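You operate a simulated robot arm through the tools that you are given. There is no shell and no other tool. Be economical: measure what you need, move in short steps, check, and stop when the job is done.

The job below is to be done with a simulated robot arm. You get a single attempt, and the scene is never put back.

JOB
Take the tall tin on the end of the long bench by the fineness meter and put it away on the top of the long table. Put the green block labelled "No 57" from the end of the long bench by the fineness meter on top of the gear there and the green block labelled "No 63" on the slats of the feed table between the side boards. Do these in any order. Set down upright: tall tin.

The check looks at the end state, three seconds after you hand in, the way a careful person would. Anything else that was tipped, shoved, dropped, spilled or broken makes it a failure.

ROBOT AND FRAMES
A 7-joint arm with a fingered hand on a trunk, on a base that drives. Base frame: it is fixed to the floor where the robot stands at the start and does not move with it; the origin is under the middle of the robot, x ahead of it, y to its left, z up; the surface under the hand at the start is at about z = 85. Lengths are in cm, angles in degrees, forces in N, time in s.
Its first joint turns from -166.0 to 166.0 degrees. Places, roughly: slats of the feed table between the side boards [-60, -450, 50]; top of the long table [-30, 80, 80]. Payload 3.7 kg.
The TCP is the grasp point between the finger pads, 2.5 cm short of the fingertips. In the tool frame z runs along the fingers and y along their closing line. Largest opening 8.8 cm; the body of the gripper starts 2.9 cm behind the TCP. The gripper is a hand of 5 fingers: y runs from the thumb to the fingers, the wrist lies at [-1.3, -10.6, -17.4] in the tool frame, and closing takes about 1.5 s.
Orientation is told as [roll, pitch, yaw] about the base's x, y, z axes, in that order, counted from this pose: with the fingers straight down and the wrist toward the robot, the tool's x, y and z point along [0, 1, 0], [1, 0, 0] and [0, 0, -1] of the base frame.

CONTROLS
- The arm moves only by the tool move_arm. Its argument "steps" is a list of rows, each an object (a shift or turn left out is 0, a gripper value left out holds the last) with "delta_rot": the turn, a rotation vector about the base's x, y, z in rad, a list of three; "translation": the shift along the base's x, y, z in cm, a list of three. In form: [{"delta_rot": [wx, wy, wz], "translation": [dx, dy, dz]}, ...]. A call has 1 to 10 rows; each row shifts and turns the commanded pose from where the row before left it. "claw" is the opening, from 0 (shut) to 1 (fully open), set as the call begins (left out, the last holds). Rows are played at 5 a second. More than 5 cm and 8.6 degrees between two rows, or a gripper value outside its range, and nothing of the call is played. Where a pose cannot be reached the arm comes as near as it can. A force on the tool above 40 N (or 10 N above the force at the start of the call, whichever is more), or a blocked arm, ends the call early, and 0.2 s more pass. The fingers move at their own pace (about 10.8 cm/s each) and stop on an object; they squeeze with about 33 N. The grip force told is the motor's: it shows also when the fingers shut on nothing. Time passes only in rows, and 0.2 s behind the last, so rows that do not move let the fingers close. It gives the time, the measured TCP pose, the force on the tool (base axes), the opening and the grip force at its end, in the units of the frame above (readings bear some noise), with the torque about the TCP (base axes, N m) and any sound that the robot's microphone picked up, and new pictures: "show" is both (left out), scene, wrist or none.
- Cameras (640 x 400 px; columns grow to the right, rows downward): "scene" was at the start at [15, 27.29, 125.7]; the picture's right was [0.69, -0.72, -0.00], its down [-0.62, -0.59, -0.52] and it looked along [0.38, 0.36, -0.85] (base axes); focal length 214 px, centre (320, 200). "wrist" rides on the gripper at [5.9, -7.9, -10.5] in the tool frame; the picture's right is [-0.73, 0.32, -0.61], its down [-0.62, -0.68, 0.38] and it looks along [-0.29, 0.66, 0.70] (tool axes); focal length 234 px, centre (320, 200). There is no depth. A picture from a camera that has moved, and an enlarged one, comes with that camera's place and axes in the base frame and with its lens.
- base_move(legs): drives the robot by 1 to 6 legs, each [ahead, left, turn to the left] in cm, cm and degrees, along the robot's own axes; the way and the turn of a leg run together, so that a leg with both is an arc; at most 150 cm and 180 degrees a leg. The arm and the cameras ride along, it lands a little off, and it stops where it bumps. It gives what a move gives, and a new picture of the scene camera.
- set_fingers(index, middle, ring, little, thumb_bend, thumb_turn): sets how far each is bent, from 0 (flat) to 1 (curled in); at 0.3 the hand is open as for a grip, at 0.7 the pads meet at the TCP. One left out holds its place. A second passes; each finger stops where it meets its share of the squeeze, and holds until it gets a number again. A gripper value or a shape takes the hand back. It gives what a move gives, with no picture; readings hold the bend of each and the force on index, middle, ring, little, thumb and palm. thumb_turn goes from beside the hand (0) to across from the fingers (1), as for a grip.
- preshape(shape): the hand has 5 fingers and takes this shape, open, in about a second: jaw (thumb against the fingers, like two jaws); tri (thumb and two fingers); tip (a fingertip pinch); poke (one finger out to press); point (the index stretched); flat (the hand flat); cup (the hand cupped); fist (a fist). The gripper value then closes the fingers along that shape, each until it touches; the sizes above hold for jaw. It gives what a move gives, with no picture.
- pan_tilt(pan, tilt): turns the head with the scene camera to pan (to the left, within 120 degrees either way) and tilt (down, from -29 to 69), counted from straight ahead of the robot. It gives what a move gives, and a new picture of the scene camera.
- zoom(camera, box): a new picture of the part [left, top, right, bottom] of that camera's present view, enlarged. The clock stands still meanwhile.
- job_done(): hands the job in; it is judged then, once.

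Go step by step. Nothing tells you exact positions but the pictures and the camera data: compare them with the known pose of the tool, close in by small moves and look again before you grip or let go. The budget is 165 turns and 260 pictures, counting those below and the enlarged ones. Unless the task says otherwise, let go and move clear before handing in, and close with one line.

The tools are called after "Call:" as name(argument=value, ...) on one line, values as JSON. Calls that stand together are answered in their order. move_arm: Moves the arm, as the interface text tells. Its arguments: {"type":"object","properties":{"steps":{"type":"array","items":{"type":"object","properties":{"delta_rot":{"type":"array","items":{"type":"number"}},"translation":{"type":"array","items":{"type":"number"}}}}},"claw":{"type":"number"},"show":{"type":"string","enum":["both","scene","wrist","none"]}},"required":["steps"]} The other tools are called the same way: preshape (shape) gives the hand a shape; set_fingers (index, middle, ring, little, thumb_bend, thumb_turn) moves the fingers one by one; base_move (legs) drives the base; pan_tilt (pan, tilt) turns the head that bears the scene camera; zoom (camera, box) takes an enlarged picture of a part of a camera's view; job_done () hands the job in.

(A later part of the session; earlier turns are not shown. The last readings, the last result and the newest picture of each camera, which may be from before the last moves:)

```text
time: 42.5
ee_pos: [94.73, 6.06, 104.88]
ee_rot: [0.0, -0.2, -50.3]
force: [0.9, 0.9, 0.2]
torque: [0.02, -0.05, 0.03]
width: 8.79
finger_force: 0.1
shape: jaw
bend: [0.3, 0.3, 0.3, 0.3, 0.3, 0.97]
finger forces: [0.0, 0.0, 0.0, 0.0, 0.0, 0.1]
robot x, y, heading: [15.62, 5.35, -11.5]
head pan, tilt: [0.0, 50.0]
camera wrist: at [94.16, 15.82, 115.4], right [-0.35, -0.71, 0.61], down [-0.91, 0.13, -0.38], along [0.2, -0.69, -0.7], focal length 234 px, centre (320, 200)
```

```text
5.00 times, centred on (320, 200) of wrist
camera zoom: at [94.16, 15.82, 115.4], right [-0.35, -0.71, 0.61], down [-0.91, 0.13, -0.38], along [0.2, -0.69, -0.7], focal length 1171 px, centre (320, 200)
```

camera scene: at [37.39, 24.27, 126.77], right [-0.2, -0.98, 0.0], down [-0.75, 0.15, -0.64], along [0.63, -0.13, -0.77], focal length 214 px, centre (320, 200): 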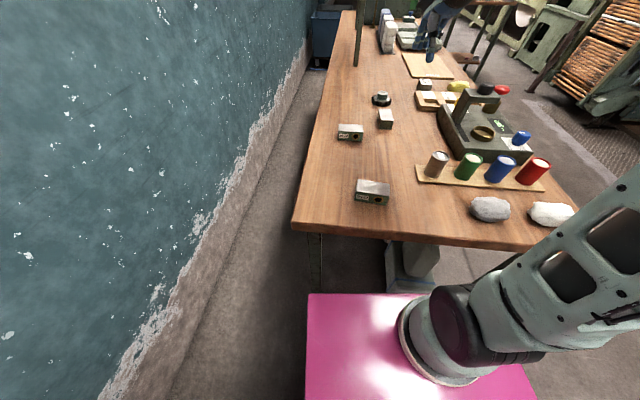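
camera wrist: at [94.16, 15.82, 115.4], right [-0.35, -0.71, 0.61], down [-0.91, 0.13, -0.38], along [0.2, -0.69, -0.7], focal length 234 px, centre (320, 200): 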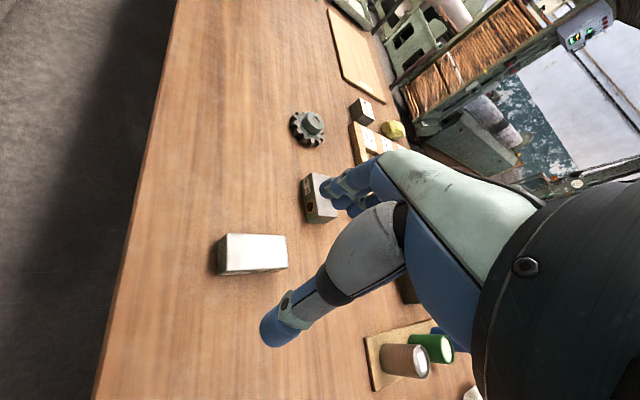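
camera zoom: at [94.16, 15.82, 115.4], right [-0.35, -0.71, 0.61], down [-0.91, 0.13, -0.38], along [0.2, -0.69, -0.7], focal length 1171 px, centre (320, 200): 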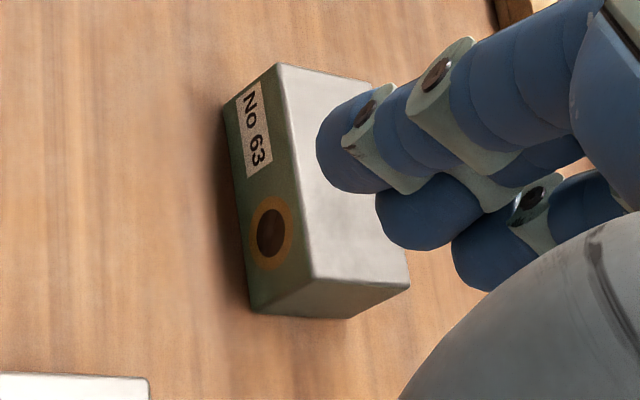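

It is No 63. Now I'll go to above No 57 with the hand turned to close across its short side (yaw about -23°).

Call:
move_arm(steps=[{"translation": [-4.08, -0.3, 0], "delta_rot": [0, 0, 0.078]}, {"translation": [-4.08, -0.3, 0], "delta_rot": [0, 0, 0.078]}, {"translation": [-4.08, -0.3, 0], "delta_rot": [0, 0, 0.078]}, {"translation": [-4.08, -0.3, -1], "delta_rot": [0, 0, 0.078]}, {"translation": [-4.08, -0.3, -1], "delta_rot": [0, 0, 0.078]}, {"translation": [-4.08, -0.3, -1], "delta_rot": [0, 0, 0.078]}, {}])

Call:
zoom(camera="scene", box=[320, 140, 448, 220])

```text
time: 44.1
ee_pos: [70.35, 4.07, 101.77]
ee_rot: [-0.1, 0.0, -23.3]
force: [0.1, 0.8, 0.2]
torque: [-0.02, 0.02, 0.0]
width: 8.83
finger_force: 0.0
shape: jaw
bend: [0.3, 0.3, 0.3, 0.3, 0.3, 0.97]
finger forces: [0.0, 0.0, 0.0, 0.0, 0.0, 0.1]
robot x, y, heading: [15.49, 5.39, -11.0]
head pan, tilt: [0.0, 50.0]
camera scene: at [37.39, 24.27, 126.77], right [-0.2, -0.98, 0.0], down [-0.75, 0.15, -0.64], along [0.63, -0.13, -0.77], focal length 214 px, centre (320, 200)
camera wrist: at [65.35, 12.45, 112.28], right [0.01, -0.79, 0.61], down [-0.87, -0.3, -0.38], along [0.49, -0.53, -0.7], focal length 234 px, centre (320, 200)
```

scene: 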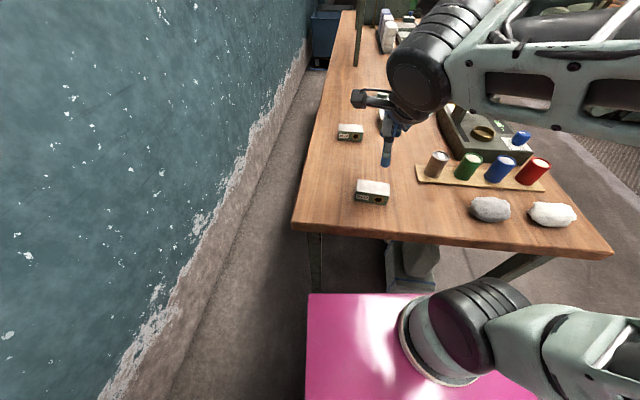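
wrist: 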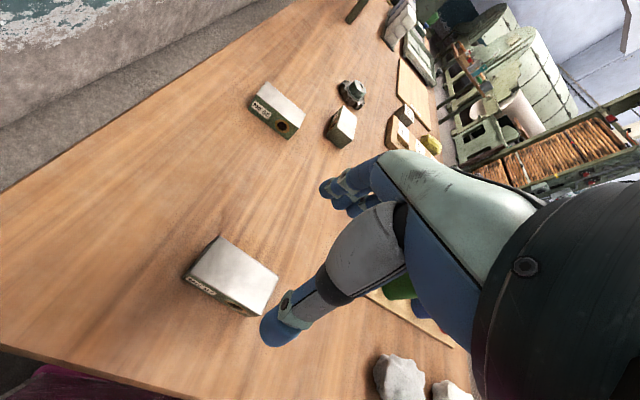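

```text
5.00 times, centred on (384, 180) of scene
camera zoom: at [37.39, 24.27, 126.77], right [-0.2, -0.98, 0.0], down [-0.75, 0.15, -0.64], along [0.63, -0.13, -0.77], focal length 1072 px, centre (0, 300)
```

zoom: 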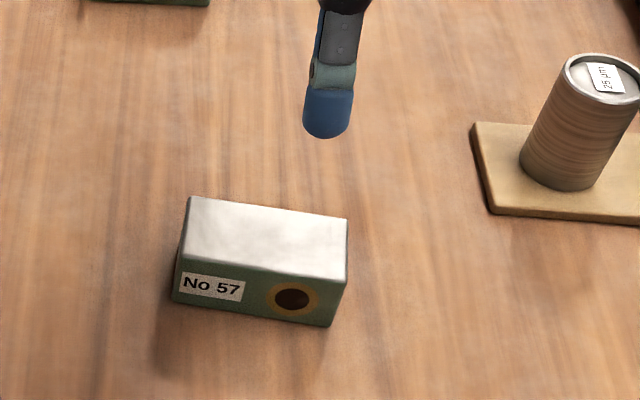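

No 57's centre is at about (69.6, 4.7), top ≈89. I'll centre over it and lower.

Call:
move_arm(steps=[{"translation": [-0.7, 0.6, -3]}, {"translation": [0, 0, -4]}, {"translation": [0, 0, -3]}, {}], show="wrist")

Call:
zoom(camera="scene", box=[320, 140, 448, 220])

```text
time: 45.1
ee_pos: [69.55, 4.75, 91.9]
ee_rot: [0.0, 0.0, -23.4]
force: [0.4, -0.2, -0.5]
torque: [0.03, 0.0, 0.01]
width: 8.8
finger_force: 0.1
shape: jaw
bend: [0.3, 0.3, 0.3, 0.3, 0.3, 0.97]
finger forces: [0.0, 0.0, 0.1, 0.0, 0.1, 0.0]
robot x, y, heading: [15.73, 5.69, -11.1]
head pan, tilt: [0.0, 50.0]
camera wrist: at [64.54, 13.17, 102.37], right [0.01, -0.79, 0.61], down [-0.87, -0.3, -0.38], along [0.49, -0.53, -0.7], focal length 234 px, centre (320, 200)
```

wrist: 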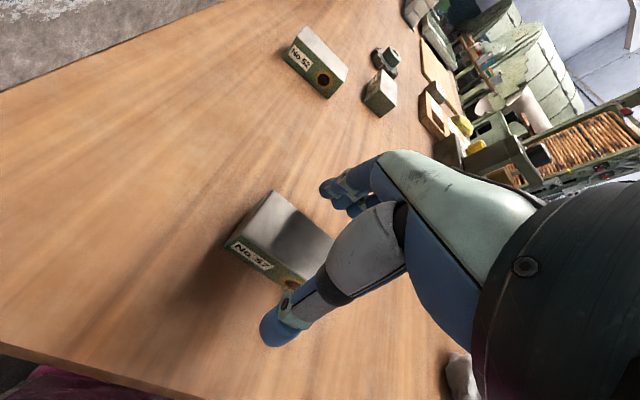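

```text
5.00 times, centred on (384, 180) of scene
camera zoom: at [37.38, 24.27, 126.77], right [-0.2, -0.98, 0.0], down [-0.75, 0.15, -0.64], along [0.63, -0.13, -0.77], focal length 1072 px, centre (0, 300)
```

zoom: 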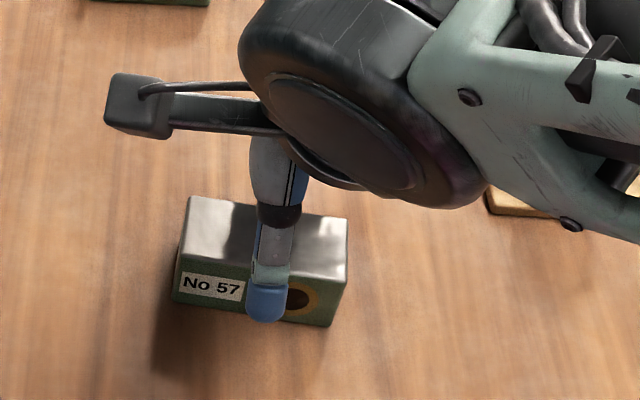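

Well centred. I'll lower to grip height and close.

Call:
move_arm(steps=[{"translation": [0, 0, -1.5]}, {"translation": [0, 0, -1.5]}, {}], show="none")

Call:
move_arm(steps=[{}, {}, {}, {}, {}, {}, {}, {}], claw=0, show="wrist")

Call:
zoom(camera="scene", box=[320, 140, 448, 220])

```text
time: 45.9
ee_pos: [69.66, 4.78, 88.77]
ee_rot: [0.0, 0.0, -23.4]
force: [0.0, 0.0, 0.6]
torque: [0.02, 0.03, 0.0]
width: 8.8
finger_force: 0.1
shape: jaw
bend: [0.3, 0.3, 0.3, 0.3, 0.3, 0.97]
finger forces: [0.0, 0.1, 0.0, 0.0, 0.1, 0.0]
robot x, y, heading: [15.4, 5.55, -11.1]
head pan, tilt: [0.0, 50.0]
```

```text
time: 47.7
ee_pos: [69.64, 4.92, 88.78]
ee_rot: [0.0, 0.0, -23.4]
force: [0.0, 0.2, 0.4]
torque: [0.02, 0.05, 0.11]
width: 3.83
finger_force: 33.2
shape: jaw
bend: [0.74, 0.42, 0.39, 0.42, 0.74, 1.0]
finger forces: [15.6, 8.2, 3.8, 2.1, 30.0, 0.1]
robot x, y, heading: [15.63, 5.87, -11.2]
head pan, tilt: [0.0, 50.0]
camera wrist: at [64.66, 13.25, 99.38], right [0.01, -0.79, 0.61], down [-0.87, -0.3, -0.38], along [0.49, -0.53, -0.7], focal length 234 px, centre (320, 200)
```

wrist: 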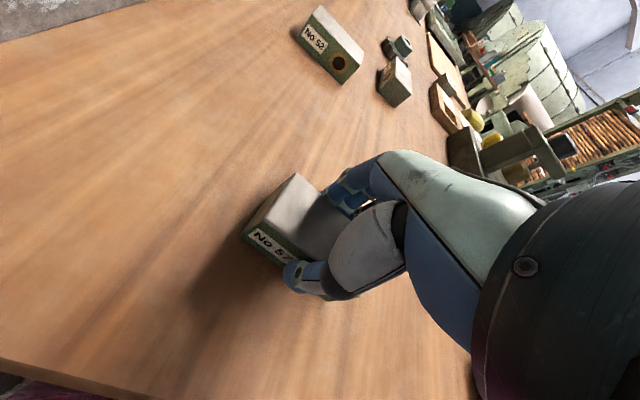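

```text
5.00 times, centred on (384, 180) of scene
camera zoom: at [37.39, 24.27, 126.76], right [-0.2, -0.98, 0.0], down [-0.75, 0.15, -0.64], along [0.63, -0.13, -0.77], focal length 1072 px, centre (0, 300)
```

zoom: 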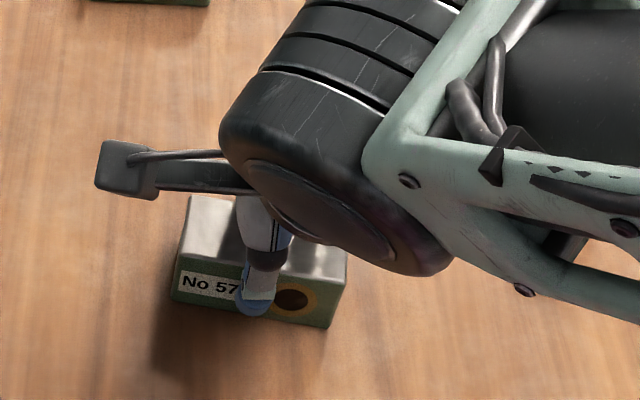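

The grip is firm. I'll lift and see.

Call:
move_arm(steps=[{"translation": [0, 0, 1.5]}, {"translation": [0, 0, 3]}, {"translation": [0, 0, 4.5]}, {"translation": [0, 0, 4.5]}, {}], show="wrist")

Call:
zoom(camera="scene", box=[320, 110, 448, 190])

```text
time: 48.9
ee_pos: [69.68, 4.93, 102.5]
ee_rot: [0.0, 0.0, -23.4]
force: [0.8, 0.0, -6.8]
torque: [0.02, 0.07, 0.01]
width: 3.79
finger_force: 33.1
shape: jaw
bend: [0.3, 0.43, 0.41, 0.43, 0.74, 0.98]
finger forces: [17.2, 7.6, 4.0, 1.3, 30.1, 0.0]
robot x, y, heading: [15.58, 5.81, -11.4]
head pan, tilt: [0.0, 50.0]
camera wrist: at [64.61, 13.42, 113.1], right [0.01, -0.79, 0.61], down [-0.87, -0.3, -0.38], along [0.49, -0.53, -0.7], focal length 234 px, centre (320, 200)
```

wrist: 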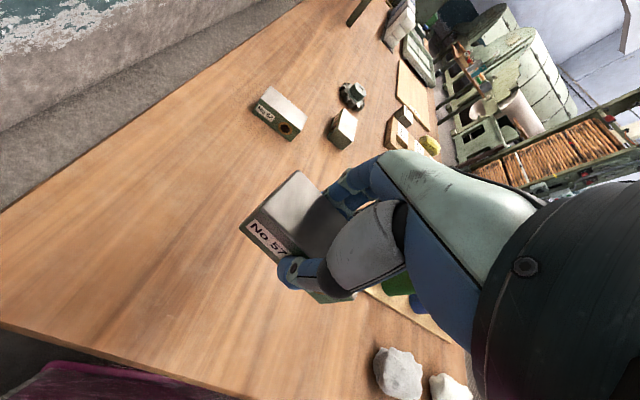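

```text
5.00 times, centred on (384, 150) of scene
camera zoom: at [37.4, 24.27, 126.76], right [-0.2, -0.98, 0.0], down [-0.75, 0.15, -0.64], along [0.63, -0.13, -0.77], focal length 1072 px, centre (0, 450)
```

zoom: 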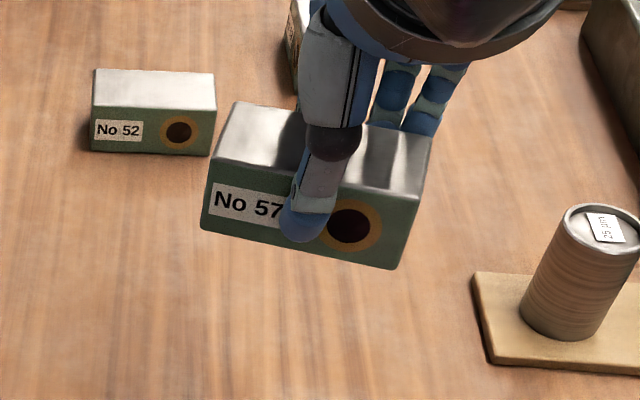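

Block No 57 is held nearly level. I'll carry it to above the gear.

Call:
move_arm(steps=[{"translation": [4.4, -2, 0]}, {"translation": [4.4, -2, 0]}, {"translation": [4.4, -2, 0]}, {"translation": [4.4, -2, 0]}, {"translation": [4.4, -2, 0]}, {"translation": [4.4, -2, 0]}, {"translation": [4.4, -2, 0]}, {"translation": [4.4, -2, 0]}, {"translation": [4.4, -2, 0]}, {"translation": [4.4, -2, 0]}])

Call:
zoom(camera="scene", box=[340, 50, 468, 130])

```text
time: 51.1
ee_pos: [113.7, -15.31, 102.7]
ee_rot: [0.0, -0.2, -23.4]
force: [-1.0, 0.5, -6.3]
torque: [0.01, 0.05, -0.01]
width: 3.79
finger_force: 32.8
shape: jaw
bend: [0.29, 0.43, 0.42, 0.43, 0.74, 0.98]
finger forces: [17.9, 8.1, 3.9, 0.9, 31.0, 0.0]
robot x, y, heading: [15.55, 5.39, -11.3]
head pan, tilt: [0.0, 50.0]
camera scene: at [37.37, 24.28, 126.77], right [-0.19, -0.98, 0.0], down [-0.75, 0.15, -0.64], along [0.63, -0.13, -0.77], focal length 214 px, centre (320, 200)
camera wrist: at [108.69, -6.86, 113.32], right [0.01, -0.79, 0.61], down [-0.87, -0.3, -0.38], along [0.49, -0.53, -0.7], focal length 234 px, centre (320, 200)
```

scene: 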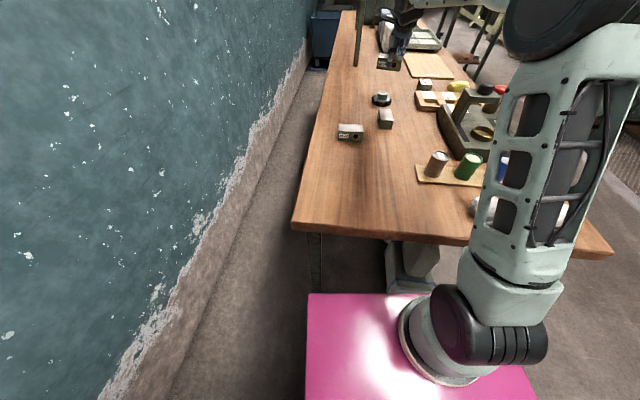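
wrist: 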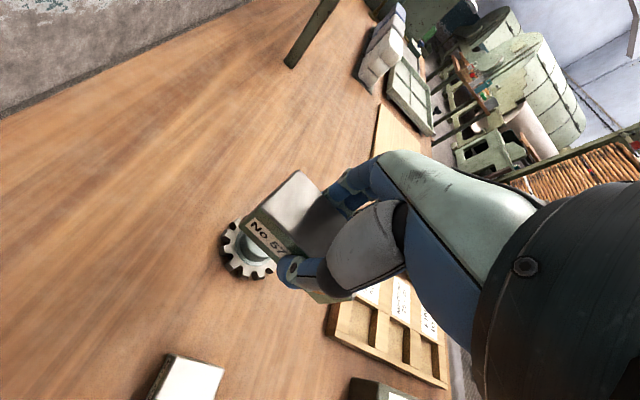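

```text
5.00 times, centred on (404, 90) of scene
camera zoom: at [37.37, 24.28, 126.77], right [-0.19, -0.98, 0.0], down [-0.75, 0.15, -0.64], along [0.63, -0.13, -0.77], focal length 1072 px, centre (-100, 750)
```

zoom: 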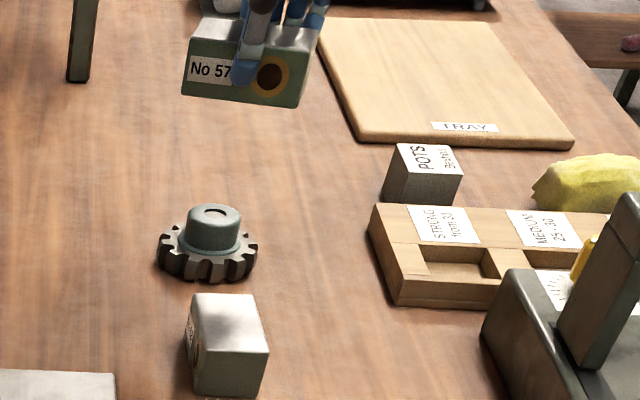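

The gear is within reach. I'll centre over the hub at about (118.1, -17.5) and lower to just above it.

Call:
move_arm(steps=[{"translation": [4.3, -2.2, 0]}, {"translation": [0, 0, -4]}, {"translation": [0, 0, -3.5]}, {}], show="both")

Call:
zoom(camera="scene", box=[350, 60, 430, 110])

Call:
zoom(camera="wrist", box=[200, 140, 400, 320])

```text
time: 52.1
ee_pos: [117.97, -17.38, 95.01]
ee_rot: [0.1, -0.1, -23.3]
force: [-0.5, -0.8, -8.0]
torque: [-0.01, 0.04, 0.0]
width: 3.77
finger_force: 33.2
shape: jaw
bend: [0.29, 0.43, 0.42, 0.43, 0.74, 0.98]
finger forces: [18.0, 8.0, 4.1, 0.8, 30.9, 0.0]
robot x, y, heading: [15.97, 5.64, -11.3]
head pan, tilt: [0.0, 50.0]
camera scene: at [37.42, 24.26, 126.76], right [-0.2, -0.98, 0.0], down [-0.75, 0.15, -0.64], along [0.63, -0.13, -0.77], focal length 214 px, centre (320, 200)
camera wrist: at [112.89, -8.96, 105.55], right [0.01, -0.79, 0.61], down [-0.87, -0.3, -0.38], along [0.49, -0.53, -0.7], focal length 234 px, centre (320, 200)
```

scene: 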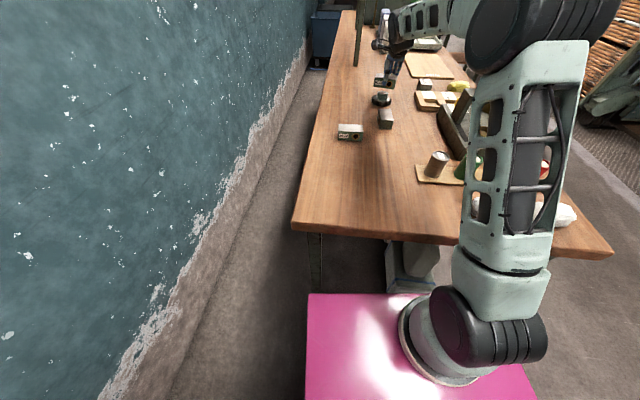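
wrist: 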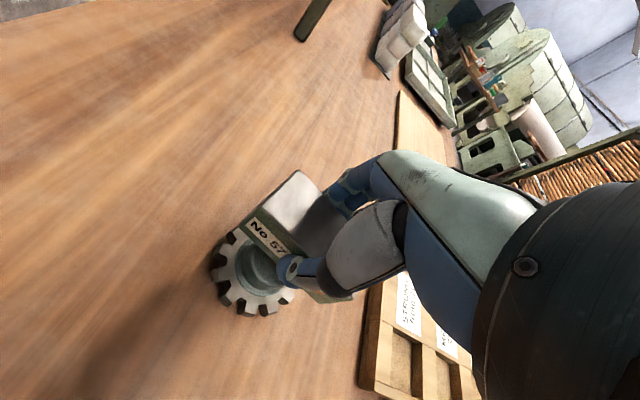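

```text
8.00 times, centred on (390, 85) of scene
camera zoom: at [37.42, 24.26, 126.76], right [-0.2, -0.98, 0.0], down [-0.75, 0.15, -0.64], along [0.63, -0.13, -0.77], focal length 1716 px, centre (-240, 1120)
```

zoom: 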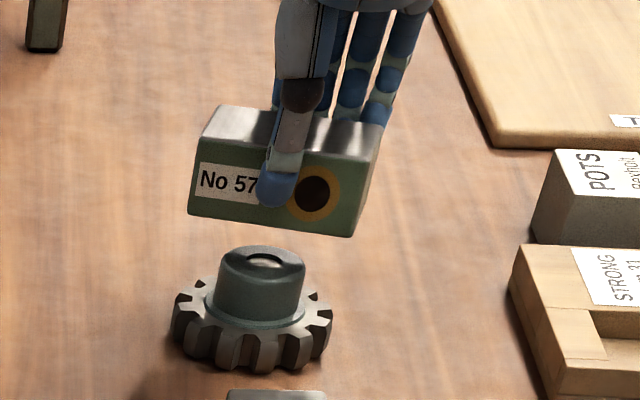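

```text
2.22 times, centred on (300, 230) of wrist
camera zoom: at [112.89, -8.96, 105.55], right [0.01, -0.79, 0.61], down [-0.87, -0.3, -0.38], along [0.49, -0.53, -0.7], focal length 520 px, centre (364, 133)
```

zoom: 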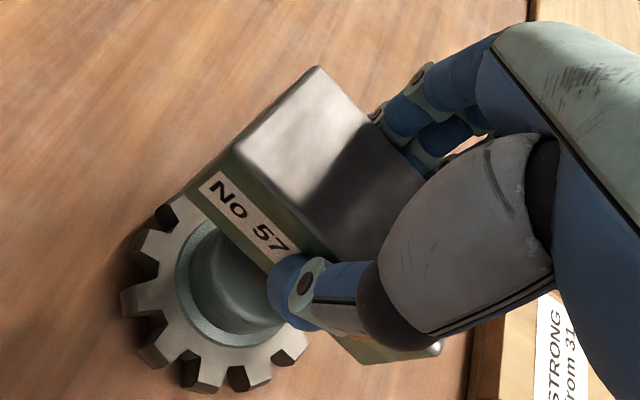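

The block hangs centred above the hub, about 2.5 cm up. I'll lower gently until contact.

Call:
move_arm(steps=[{"translation": [-0.1, 0.1, -0.8]}, {"translation": [0, 0, -0.5]}, {"translation": [0, 0, -0.4]}, {}], show="none")

Call:
zoom(camera="scene", box=[350, 60, 430, 110])

```text
time: 53.1
ee_pos: [117.88, -17.24, 93.27]
ee_rot: [0.0, -0.1, -23.3]
force: [0.7, -0.3, -7.6]
torque: [0.04, 0.02, 0.02]
width: 3.76
finger_force: 33.0
shape: jaw
bend: [0.29, 0.43, 0.42, 0.43, 0.74, 0.98]
finger forces: [18.0, 8.0, 4.1, 0.8, 30.9, 0.1]
robot x, y, heading: [15.48, 5.66, -11.4]
head pan, tilt: [0.0, 50.0]
```

```text
8.00 times, centred on (390, 85) of scene
camera zoom: at [37.42, 24.27, 126.76], right [-0.2, -0.98, 0.0], down [-0.75, 0.15, -0.64], along [0.63, -0.13, -0.77], focal length 1716 px, centre (-240, 1120)
```

zoom: 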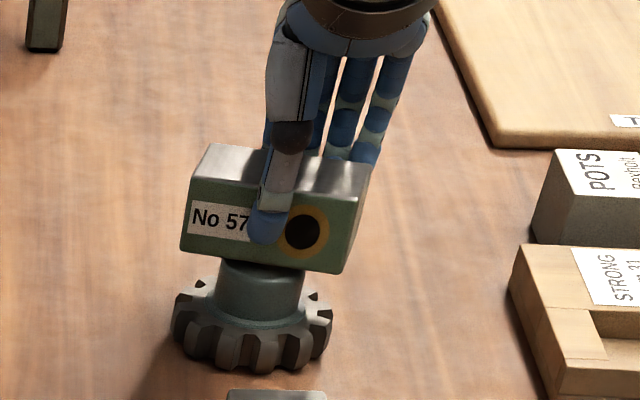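

Call:
move_arm(steps=[{"translation": [0, 0, -0.3]}, {"translation": [0, 0, -0.25]}, {"translation": [0, 0, -0.2]}, {}], show="none")

Call:
zoom(camera="scene", box=[350, 60, 430, 110])

```text
time: 54.1
ee_pos: [118.11, -17.34, 92.85]
ee_rot: [0.0, -0.2, -23.4]
force: [-0.2, -1.1, 12.4]
torque: [-0.04, -0.03, 0.04]
width: 3.79
finger_force: 33.1
shape: jaw
bend: [0.29, 0.43, 0.42, 0.43, 0.74, 0.98]
finger forces: [18.6, 9.0, 4.6, 1.1, 32.8, 0.0]
robot x, y, heading: [15.26, 5.73, -11.0]
head pan, tilt: [0.0, 50.0]
```

```text
8.00 times, centred on (390, 85) of scene
camera zoom: at [37.34, 24.28, 126.77], right [-0.2, -0.98, 0.0], down [-0.75, 0.15, -0.64], along [0.63, -0.13, -0.77], focal length 1716 px, centre (-240, 1120)
```

zoom: 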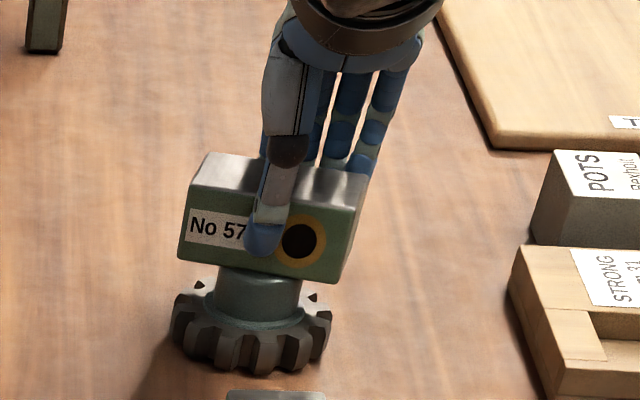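

The block rests on the hub (contact, near-zero torque, so centred). I'll release.

Call:
move_arm(steps=[{"translation": [0, 0, 0.1]}, {}, {}, {}, {}, {}], claw=1, show="wrist")

Call:
zoom(camera="scene", box=[350, 60, 430, 110])

```text
time: 55.5
ee_pos: [118.01, -17.31, 92.6]
ee_rot: [-0.1, 0.0, -23.4]
force: [-0.7, 0.4, 0.1]
torque: [0.01, 0.03, 0.02]
width: 8.73
finger_force: 0.0
shape: jaw
bend: [0.3, 0.3, 0.3, 0.3, 0.3, 0.98]
finger forces: [0.0, 0.0, 0.1, 0.0, 0.0, 0.1]
robot x, y, heading: [15.42, 5.58, -11.0]
head pan, tilt: [0.0, 50.0]
camera wrist: at [112.95, -8.91, 103.18], right [0.01, -0.79, 0.61], down [-0.87, -0.3, -0.38], along [0.49, -0.53, -0.7], focal length 234 px, centre (320, 200)
```

wrist: 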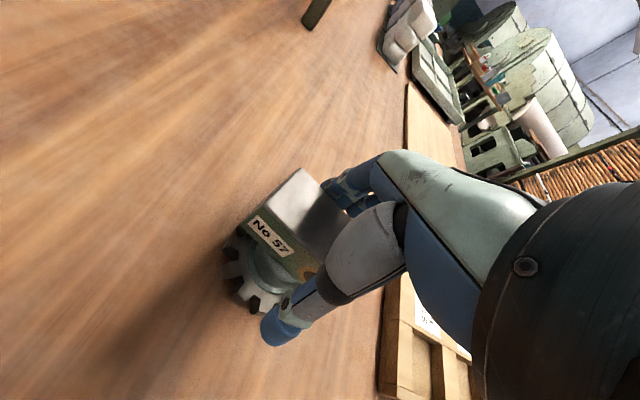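

```text
8.00 times, centred on (390, 85) of scene
camera zoom: at [37.39, 24.27, 126.76], right [-0.2, -0.98, 0.0], down [-0.75, 0.15, -0.64], along [0.63, -0.13, -0.77], focal length 1716 px, centre (-240, 1120)
```

zoom: 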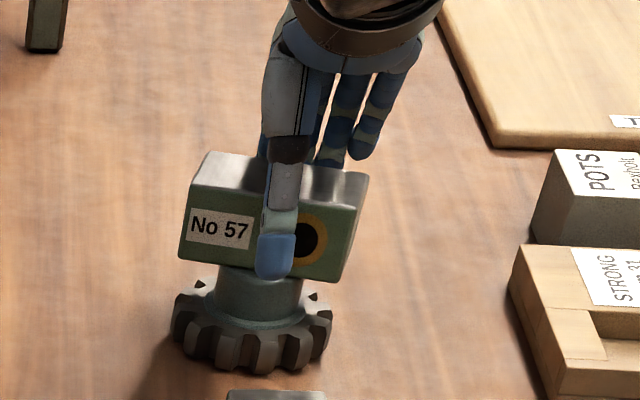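

It stays on the hub. I'll raise the hand straight up and look.

Call:
move_arm(steps=[{"translation": [0, 0, 2]}, {"translation": [0, 0, 3]}, {"translation": [0, 0, 4.5]}, {"translation": [-2, 0, 4]}, {"translation": [-4, 0, 0]}, {"translation": [-4, 0, 0]}], show="wrist")

Call:
zoom(camera="scene", box=[340, 70, 436, 130])

```text
time: 56.9
ee_pos: [108.23, -17.26, 105.88]
ee_rot: [0.0, 0.1, -23.5]
force: [-0.4, 0.3, -0.4]
torque: [0.01, 0.0, 0.05]
width: 8.78
finger_force: 0.2
shape: jaw
bend: [0.3, 0.3, 0.3, 0.3, 0.3, 0.98]
finger forces: [0.0, 0.1, 0.1, 0.0, 0.1, 0.1]
robot x, y, heading: [15.41, 5.69, -11.2]
head pan, tilt: [0.0, 50.0]
camera wrist: at [103.21, -8.98, 116.51], right [0.01, -0.79, 0.61], down [-0.87, -0.3, -0.38], along [0.49, -0.53, -0.7], focal length 234 px, centre (320, 200)
```

wrist: 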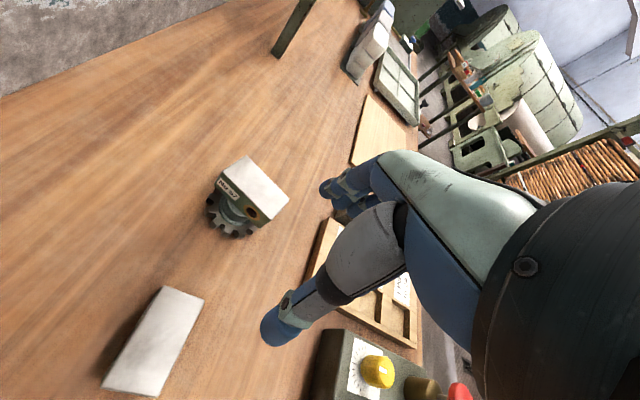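

```text
6.67 times, centred on (388, 100) of scene
camera zoom: at [37.43, 24.27, 126.76], right [-0.19, -0.98, 0.0], down [-0.75, 0.15, -0.64], along [0.63, -0.13, -0.77], focal length 1430 px, centre (-133, 867)
```

zoom: 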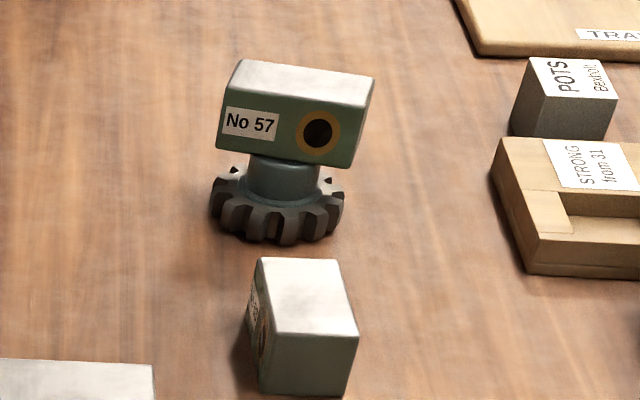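

No 57 sits securely on the gear. No 63's centre is at about (102.3, -12.4), long axis about -15°; I'll turn the hand to yaw ≈ +74° so it closes across the short side.

Call:
move_arm(steps=[{"translation": [-0.7, 0.6, 0.3], "delta_rot": [0, 0, 0.1316]}, {"translation": [-0.7, 0.6, 0.3], "delta_rot": [0, 0, 0.1316]}, {"translation": [-0.7, 0.6, 0.3], "delta_rot": [0, 0, 0.1316]}, {"translation": [-0.7, 0.6, 0.3], "delta_rot": [0, 0, 0.1316]}, {"translation": [-0.7, 0.6, 0.3], "delta_rot": [0, 0, 0.1316]}, {"translation": [-0.7, 0.6, 0.3], "delta_rot": [0, 0, 0.1316]}, {"translation": [-0.7, 0.6, 0.3], "delta_rot": [0, 0, 0.1316]}], show="scene")

Call:
move_arm(steps=[{"translation": [-0.2, 0.15, 0], "delta_rot": [0, 0, 0.1316]}, {"translation": [-0.2, 0.15, 0], "delta_rot": [0, 0, 0.1316]}, {"translation": [-0.2, 0.15, 0], "delta_rot": [0, 0, 0.1316]}, {"translation": [-0.2, 0.15, 0], "delta_rot": [0, 0, 0.1316]}, {"translation": [-0.2, 0.15, 0], "delta_rot": [0, 0, 0.1316]}, {"translation": [0, 0, 0], "delta_rot": [0, 0, 0.1316]}, {}])

```text
time: 58.5
ee_pos: [103.05, -13.11, 108.18]
ee_rot: [0.0, 0.0, 29.5]
force: [0.1, -0.1, -0.2]
torque: [-0.01, 0.02, 0.03]
width: 8.79
finger_force: 0.0
shape: jaw
bend: [0.3, 0.3, 0.3, 0.3, 0.3, 0.98]
finger forces: [0.0, 0.0, 0.0, 0.1, 0.1, 0.1]
robot x, y, heading: [15.6, 5.85, -11.1]
head pan, tilt: [0.0, 50.0]
camera scene: at [37.38, 24.28, 126.76], right [-0.19, -0.98, 0.0], down [-0.75, 0.15, -0.64], along [0.63, -0.13, -0.77], focal length 214 px, centre (320, 200)
```

scene: 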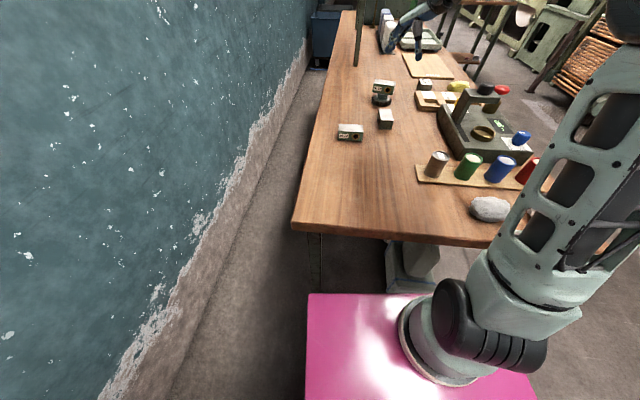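

```text
time: 60.1
ee_pos: [102.0, -12.41, 108.15]
ee_rot: [0.0, 0.0, 74.7]
force: [-0.1, 0.2, -0.6]
torque: [0.05, 0.0, 0.0]
width: 8.77
finger_force: 0.0
shape: jaw
bend: [0.3, 0.3, 0.3, 0.3, 0.3, 0.98]
finger forces: [0.0, 0.1, 0.0, 0.0, 0.0, 0.0]
robot x, y, heading: [15.96, 5.61, -11.2]
head pan, tilt: [0.0, 50.0]
camera scene: at [37.39, 24.27, 126.77], right [-0.2, -0.98, 0.0], down [-0.75, 0.15, -0.64], along [0.63, -0.13, -0.77], focal length 214 px, centre (320, 200)
camera wrist: at [94.19, -18.52, 118.77], right [0.79, 0.12, 0.61], down [0.42, -0.82, -0.38], along [0.45, 0.56, -0.7], focal length 234 px, centre (320, 200)
```

scene: 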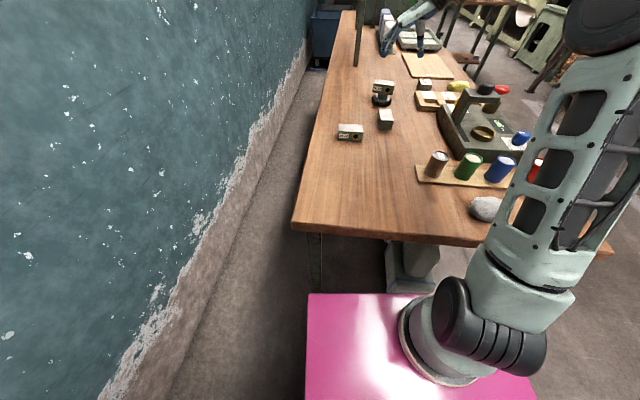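
wrist: 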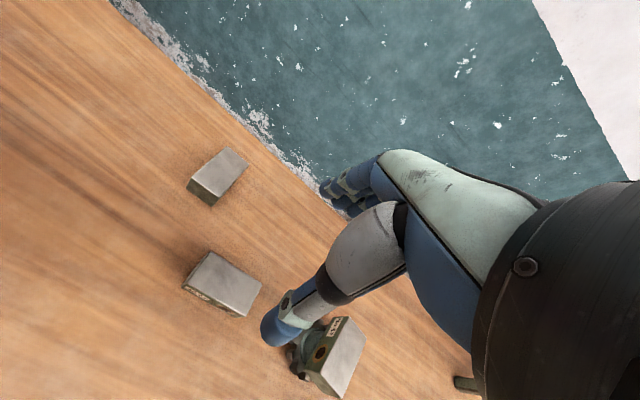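

Call:
zoom(camera="wrist", box=[150, 220, 310, 320])

```text
4.00 times, centred on (230, 270) of wrist
camera zoom: at [94.19, -18.52, 118.77], right [0.79, 0.12, 0.61], down [0.42, -0.82, -0.38], along [0.45, 0.56, -0.7], focal length 937 px, centre (680, -80)
```

zoom: 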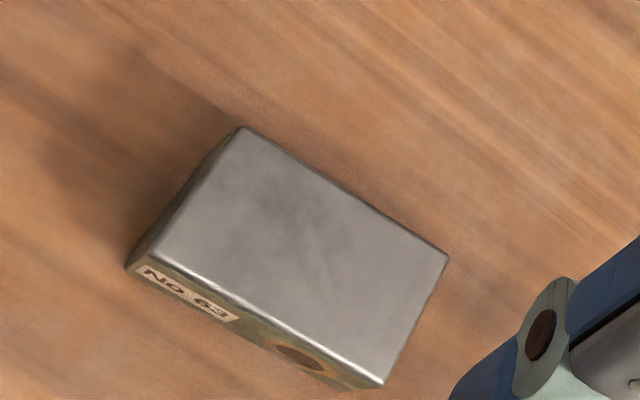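

Position confirmed: centre (102.25, -12.45), aligned. I'll lower over it.

Call:
move_arm(steps=[{"translation": [0.25, 0, -4]}, {"translation": [0, 0, -4]}, {"translation": [0, 0, -4]}, {"translation": [0, 0, -3.5]}, {}])

Call:
zoom(camera="scene", box=[340, 70, 436, 130])

```text
time: 61.3
ee_pos: [102.33, -12.45, 92.82]
ee_rot: [0.0, 0.1, 74.6]
force: [0.3, 0.4, -1.1]
torque: [0.02, 0.02, -0.01]
width: 8.79
finger_force: 0.0
shape: jaw
bend: [0.3, 0.3, 0.3, 0.3, 0.3, 0.98]
finger forces: [0.1, 0.0, 0.0, 0.1, 0.1, 0.0]
robot x, y, heading: [15.71, 5.55, -11.1]
head pan, tilt: [0.0, 50.0]
camera scene: at [37.39, 24.27, 126.77], right [-0.2, -0.98, 0.0], down [-0.75, 0.15, -0.64], along [0.63, -0.13, -0.77], focal length 214 px, centre (320, 200)
camera wrist: at [94.43, -18.56, 103.34], right [0.79, 0.12, 0.61], down [0.42, -0.82, -0.38], along [0.45, 0.56, -0.7], focal length 234 px, centre (320, 200)
```

scene: 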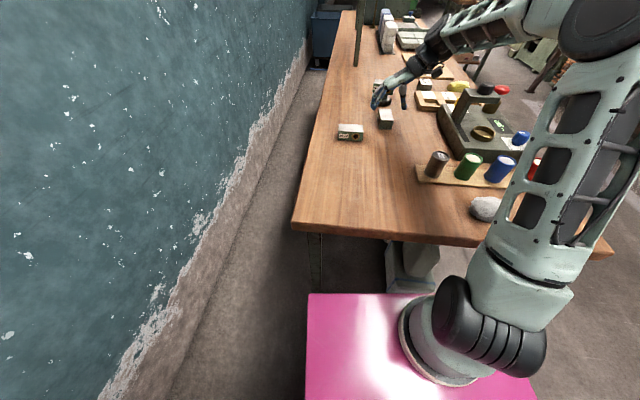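
wrist: 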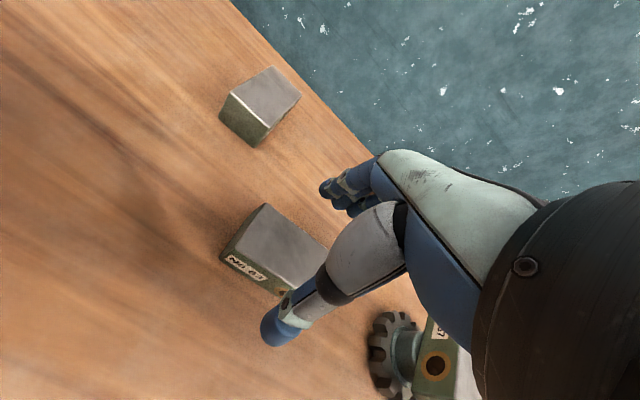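

```text
6.67 times, centred on (388, 100) of scene
camera zoom: at [37.39, 24.27, 126.77], right [-0.2, -0.98, 0.0], down [-0.75, 0.15, -0.64], along [0.63, -0.13, -0.77], focal length 1430 px, centre (-133, 867)
```

zoom: 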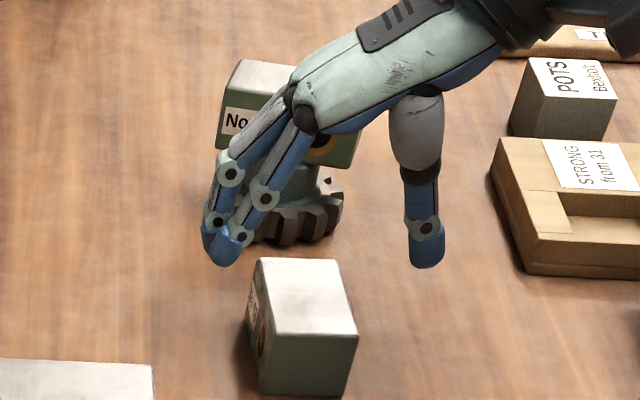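

Fingers straddle No 63 with room to the gear. I'll lower to grip height and close.

Call:
move_arm(steps=[{"translation": [0, 0, -2]}, {"translation": [0, 0, -2]}, {}], show="none")

Call:
zoom(camera="scene", box=[340, 70, 436, 130])

```text
time: 62.1
ee_pos: [102.3, -12.39, 88.75]
ee_rot: [0.0, 0.0, 74.7]
force: [0.2, 0.1, 0.1]
torque: [0.02, -0.02, 0.03]
width: 8.78
finger_force: 0.0
shape: jaw
bend: [0.3, 0.3, 0.3, 0.3, 0.3, 0.98]
finger forces: [0.0, 0.1, 0.0, 0.0, 0.0, 0.0]
robot x, y, heading: [15.32, 5.64, -11.3]
head pan, tilt: [0.0, 50.0]
```

```text
6.67 times, centred on (388, 100) of scene
camera zoom: at [37.39, 24.27, 126.77], right [-0.2, -0.98, 0.0], down [-0.75, 0.15, -0.64], along [0.63, -0.13, -0.77], focal length 1430 px, centre (-133, 867)
```

zoom: 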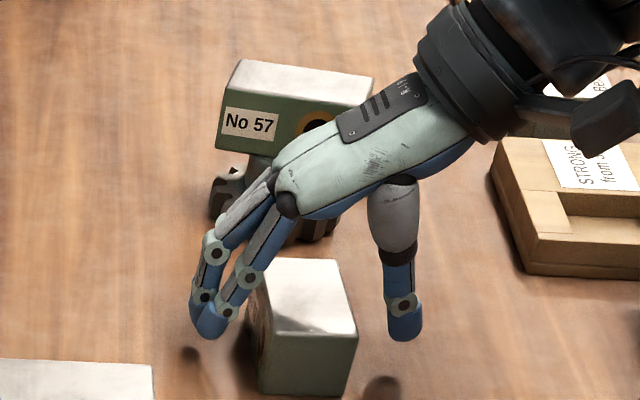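

Call:
move_arm(steps=[{}, {}, {}, {}, {}, {}, {}, {}], claw=0, show="none")

Call:
move_arm(steps=[{"translation": [0, 0, 1.5]}, {"translation": [0, 0, 3]}, {"translation": [0, 0, 4.5]}, {"translation": [0, 0, 4.5]}, {"translation": [0, 0, 4.5]}, {}], show="wrist")

Call:
zoom(camera="scene", box=[340, 30, 500, 130])

```text
time: 63.9
ee_pos: [102.22, -12.43, 88.7]
ee_rot: [0.0, 0.0, 74.7]
force: [0.3, 0.0, 1.0]
torque: [-0.05, 0.03, 0.09]
width: 3.84
finger_force: 33.2
shape: jaw
bend: [0.74, 0.45, 0.42, 0.42, 0.73, 1.0]
finger forces: [15.6, 8.4, 3.8, 1.8, 29.9, 0.1]
robot x, y, heading: [15.75, 5.4, -10.8]
head pan, tilt: [0.0, 50.0]
```

```text
time: 65.3
ee_pos: [102.6, -12.35, 106.55]
ee_rot: [0.1, 0.0, 74.6]
force: [0.8, 0.8, -7.7]
torque: [-0.02, 0.0, -0.02]
width: 3.79
finger_force: 32.5
shape: jaw
bend: [0.74, 0.46, 0.45, 0.46, 0.73, 0.98]
finger forces: [17.3, 7.7, 3.9, 1.3, 30.3, 0.0]
robot x, y, heading: [15.46, 5.41, -11.2]
head pan, tilt: [0.0, 50.0]
camera wrist: at [94.75, -18.52, 117.07], right [0.79, 0.12, 0.61], down [0.42, -0.82, -0.38], along [0.45, 0.56, -0.7], focal length 234 px, centre (320, 200)
```

wrist: 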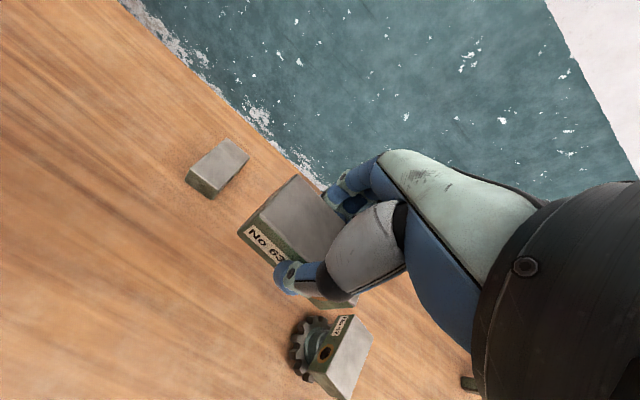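

```text
4.00 times, centred on (420, 80) of scene
camera zoom: at [37.42, 24.26, 126.76], right [-0.2, -0.98, 0.0], down [-0.75, 0.15, -0.64], along [0.63, -0.13, -0.77], focal length 858 px, centre (-80, 680)
```

zoom: 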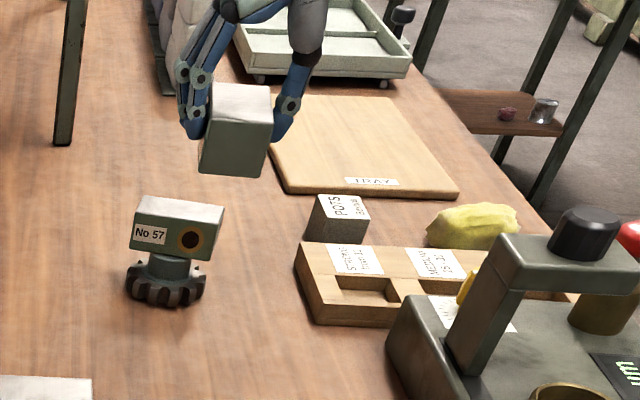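

No 63 is held. I'll bring the hand back in and turn it to point ahead of the robot for travel.

Call:
move_arm(steps=[{"translation": [-1.5, 0.3, 0.6], "delta_rot": [0, 0, -0.136]}, {"translation": [-2, 0.4, 0.6], "delta_rot": [0, 0, -0.136]}, {"translation": [-2, 0.4, 0.6], "delta_rot": [0, 0, -0.136]}, {"translation": [-2, 0.4, 0.6], "delta_rot": [0, 0, -0.136]}, {"translation": [-2, 0.4, 0.6], "delta_rot": [0, 0, -0.136]}, {"translation": [-2, 0.4, 0.6], "delta_rot": [0, 0, -0.136]}, {"translation": [-2, 0.4, 0.6], "delta_rot": [0, 0, -0.136]}, {"translation": [-2, 0.4, 0.6], "delta_rot": [0, 0, -0.136]}, {"translation": [-2, 0.4, 0.6], "delta_rot": [0, 0, -0.136]}, {"translation": [-2, 0.4, 0.6], "delta_rot": [0, 0, -0.136]}], show="none")

Call:
move_arm(steps=[{"translation": [-2, 0.4, 0.6], "delta_rot": [0, 0, -0.136]}, {"translation": [-3, 0.4, 1]}, {}], show="scene")

Call:
pan_tilt(pan=-70, tilt=20)

```text
time: 67.5
ee_pos: [82.94, -8.41, 112.66]
ee_rot: [0.0, 0.0, -3.4]
force: [-0.4, -0.5, -7.9]
torque: [0.0, 0.04, 0.0]
width: 3.79
finger_force: 32.6
shape: jaw
bend: [0.74, 0.46, 0.45, 0.46, 0.73, 0.98]
finger forces: [17.5, 7.7, 4.1, 1.2, 30.2, 0.0]
robot x, y, heading: [15.35, 5.65, -11.5]
head pan, tilt: [0.0, 50.0]
```

```text
time: 68.3
ee_pos: [77.85, -7.52, 114.19]
ee_rot: [0.0, -0.1, -11.2]
force: [-0.7, 0.2, -6.8]
torque: [0.02, -0.02, 0.03]
width: 3.75
finger_force: 32.9
shape: jaw
bend: [0.74, 0.46, 0.45, 0.46, 0.73, 0.98]
finger forces: [17.3, 7.9, 4.1, 1.1, 30.6, 0.0]
robot x, y, heading: [15.51, 5.78, -11.1]
head pan, tilt: [0.0, 50.0]
camera scene: at [37.41, 24.27, 126.76], right [-0.19, -0.98, 0.0], down [-0.75, 0.15, -0.64], along [0.63, -0.13, -0.77], focal length 214 px, centre (320, 200)
```

scene: 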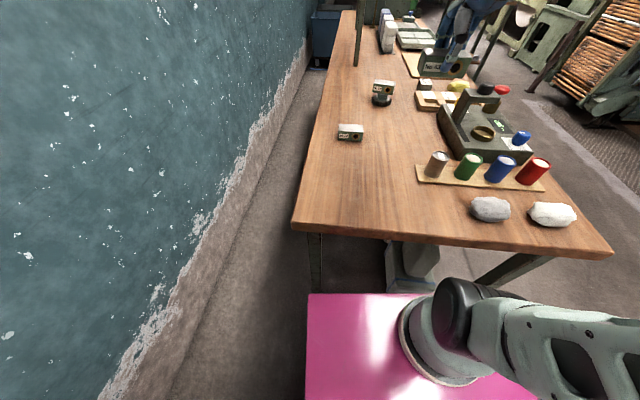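

```text
time: 69.7
ee_pos: [77.81, -7.56, 114.21]
ee_rot: [0.0, 0.0, -11.0]
force: [0.1, -0.3, -7.8]
torque: [-0.03, -0.04, 0.0]
width: 3.76
finger_force: 32.5
shape: jaw
bend: [0.74, 0.46, 0.45, 0.46, 0.73, 0.98]
finger forces: [17.4, 7.8, 4.3, 1.2, 30.5, 0.0]
robot x, y, heading: [15.59, 5.86, -11.1]
head pan, tilt: [-70.0, 20.0]
camera scene: at [31.27, 16.57, 131.32], right [-0.99, -0.15, 0.0], down [-0.05, 0.34, -0.94], along [0.14, -0.93, -0.34], focal length 214 px, centre (320, 200)
```

scene: 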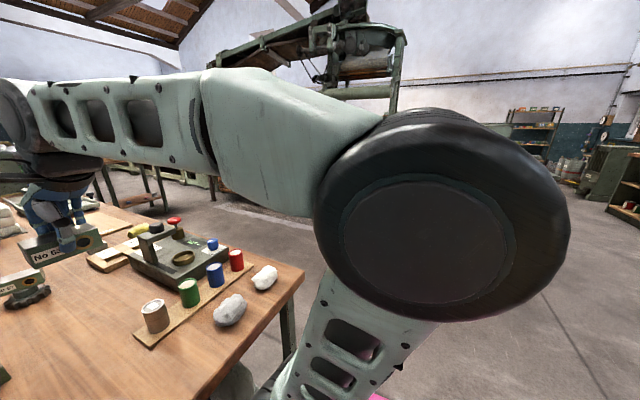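

Holding No 63. I'll back out the way I came, turn right toward the feed table and drive part of the way across the open floor.

Call:
base_move(legs=[[-21, 0, 0], [0, -25, 0], [0, 0, -79], [110, -20, 0]])

Call:
pan_tilt(pan=0, tilt=25)

```text
time: 81.3
ee_pos: [-31.64, -186.63, 114.26]
ee_rot: [0.1, 0.0, -90.2]
force: [0.0, -0.5, -8.1]
torque: [0.01, 0.01, 0.02]
width: 3.75
finger_force: 33.0
shape: jaw
bend: [0.74, 0.46, 0.45, 0.46, 0.73, 0.97]
finger forces: [17.4, 7.6, 3.9, 0.9, 29.7, 0.1]
robot x, y, heading: [-30.58, -122.79, -90.4]
head pan, tilt: [-70.0, 20.0]
camera scene: at [-16.66, -136.3, 131.32], right [-0.33, 0.94, 0.0], down [0.32, 0.11, -0.94], along [-0.89, -0.31, -0.34], focal length 214 px, centre (320, 200)
```

scene: 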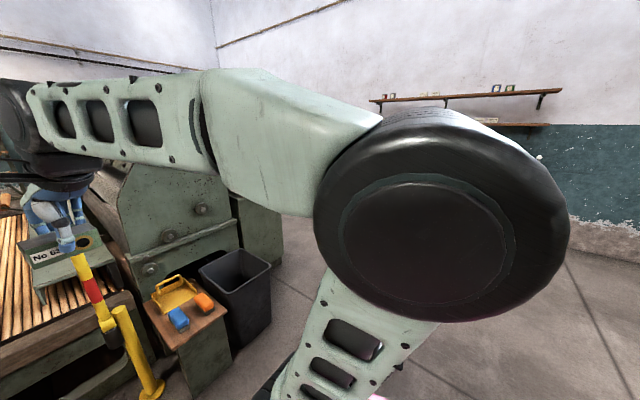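

```text
time: 82.8
ee_pos: [-31.6, -186.66, 114.15]
ee_rot: [0.0, 0.0, -90.4]
force: [0.5, -0.8, -8.0]
torque: [0.0, -0.02, -0.01]
width: 3.73
finger_force: 33.1
shape: jaw
bend: [0.74, 0.46, 0.45, 0.46, 0.73, 0.97]
finger forces: [17.3, 7.6, 4.0, 0.9, 29.9, 0.1]
robot x, y, heading: [-30.46, -123.09, -90.4]
head pan, tilt: [0.0, 25.0]
camera scene: at [-7.97, -142.41, 130.51], right [-1.0, 0.01, 0.0], down [0.0, 0.42, -0.91], along [-0.01, -0.91, -0.42], focal length 214 px, centre (320, 200)
```

scene: 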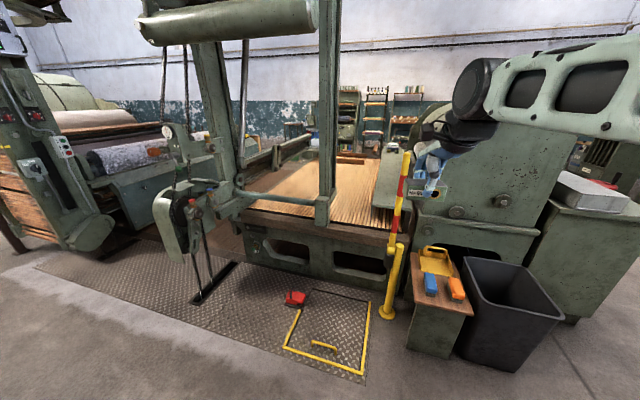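

I'm facing the feed table. I'll zoom to see the slats, side boards and the floor obstacles.

Call:
zoom(camera="scene", box=[220, 130, 460, 280])

Call:
zoom(camera="scene", box=[180, 240, 420, 390])

```text
2.67 times, centred on (340, 205) of scene
camera zoom: at [-7.97, -142.41, 130.51], right [-1.0, 0.01, 0.0], down [0.0, 0.42, -0.91], along [-0.01, -0.91, -0.42], focal length 572 px, centre (267, 187)
```

zoom: 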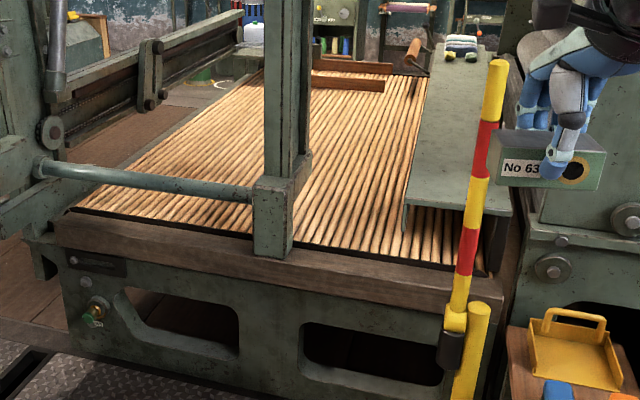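

```text
2.67 times, centred on (300, 315) of scene
camera zoom: at [-7.97, -142.41, 130.51], right [-1.0, 0.01, 0.0], down [0.0, 0.42, -0.91], along [-0.01, -0.91, -0.42], focal length 572 px, centre (373, -107)
```

zoom: 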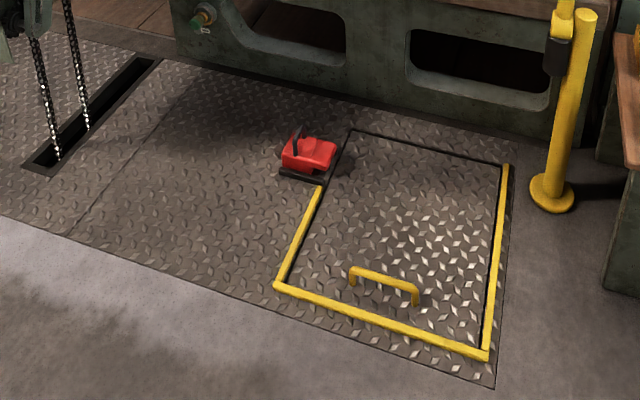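

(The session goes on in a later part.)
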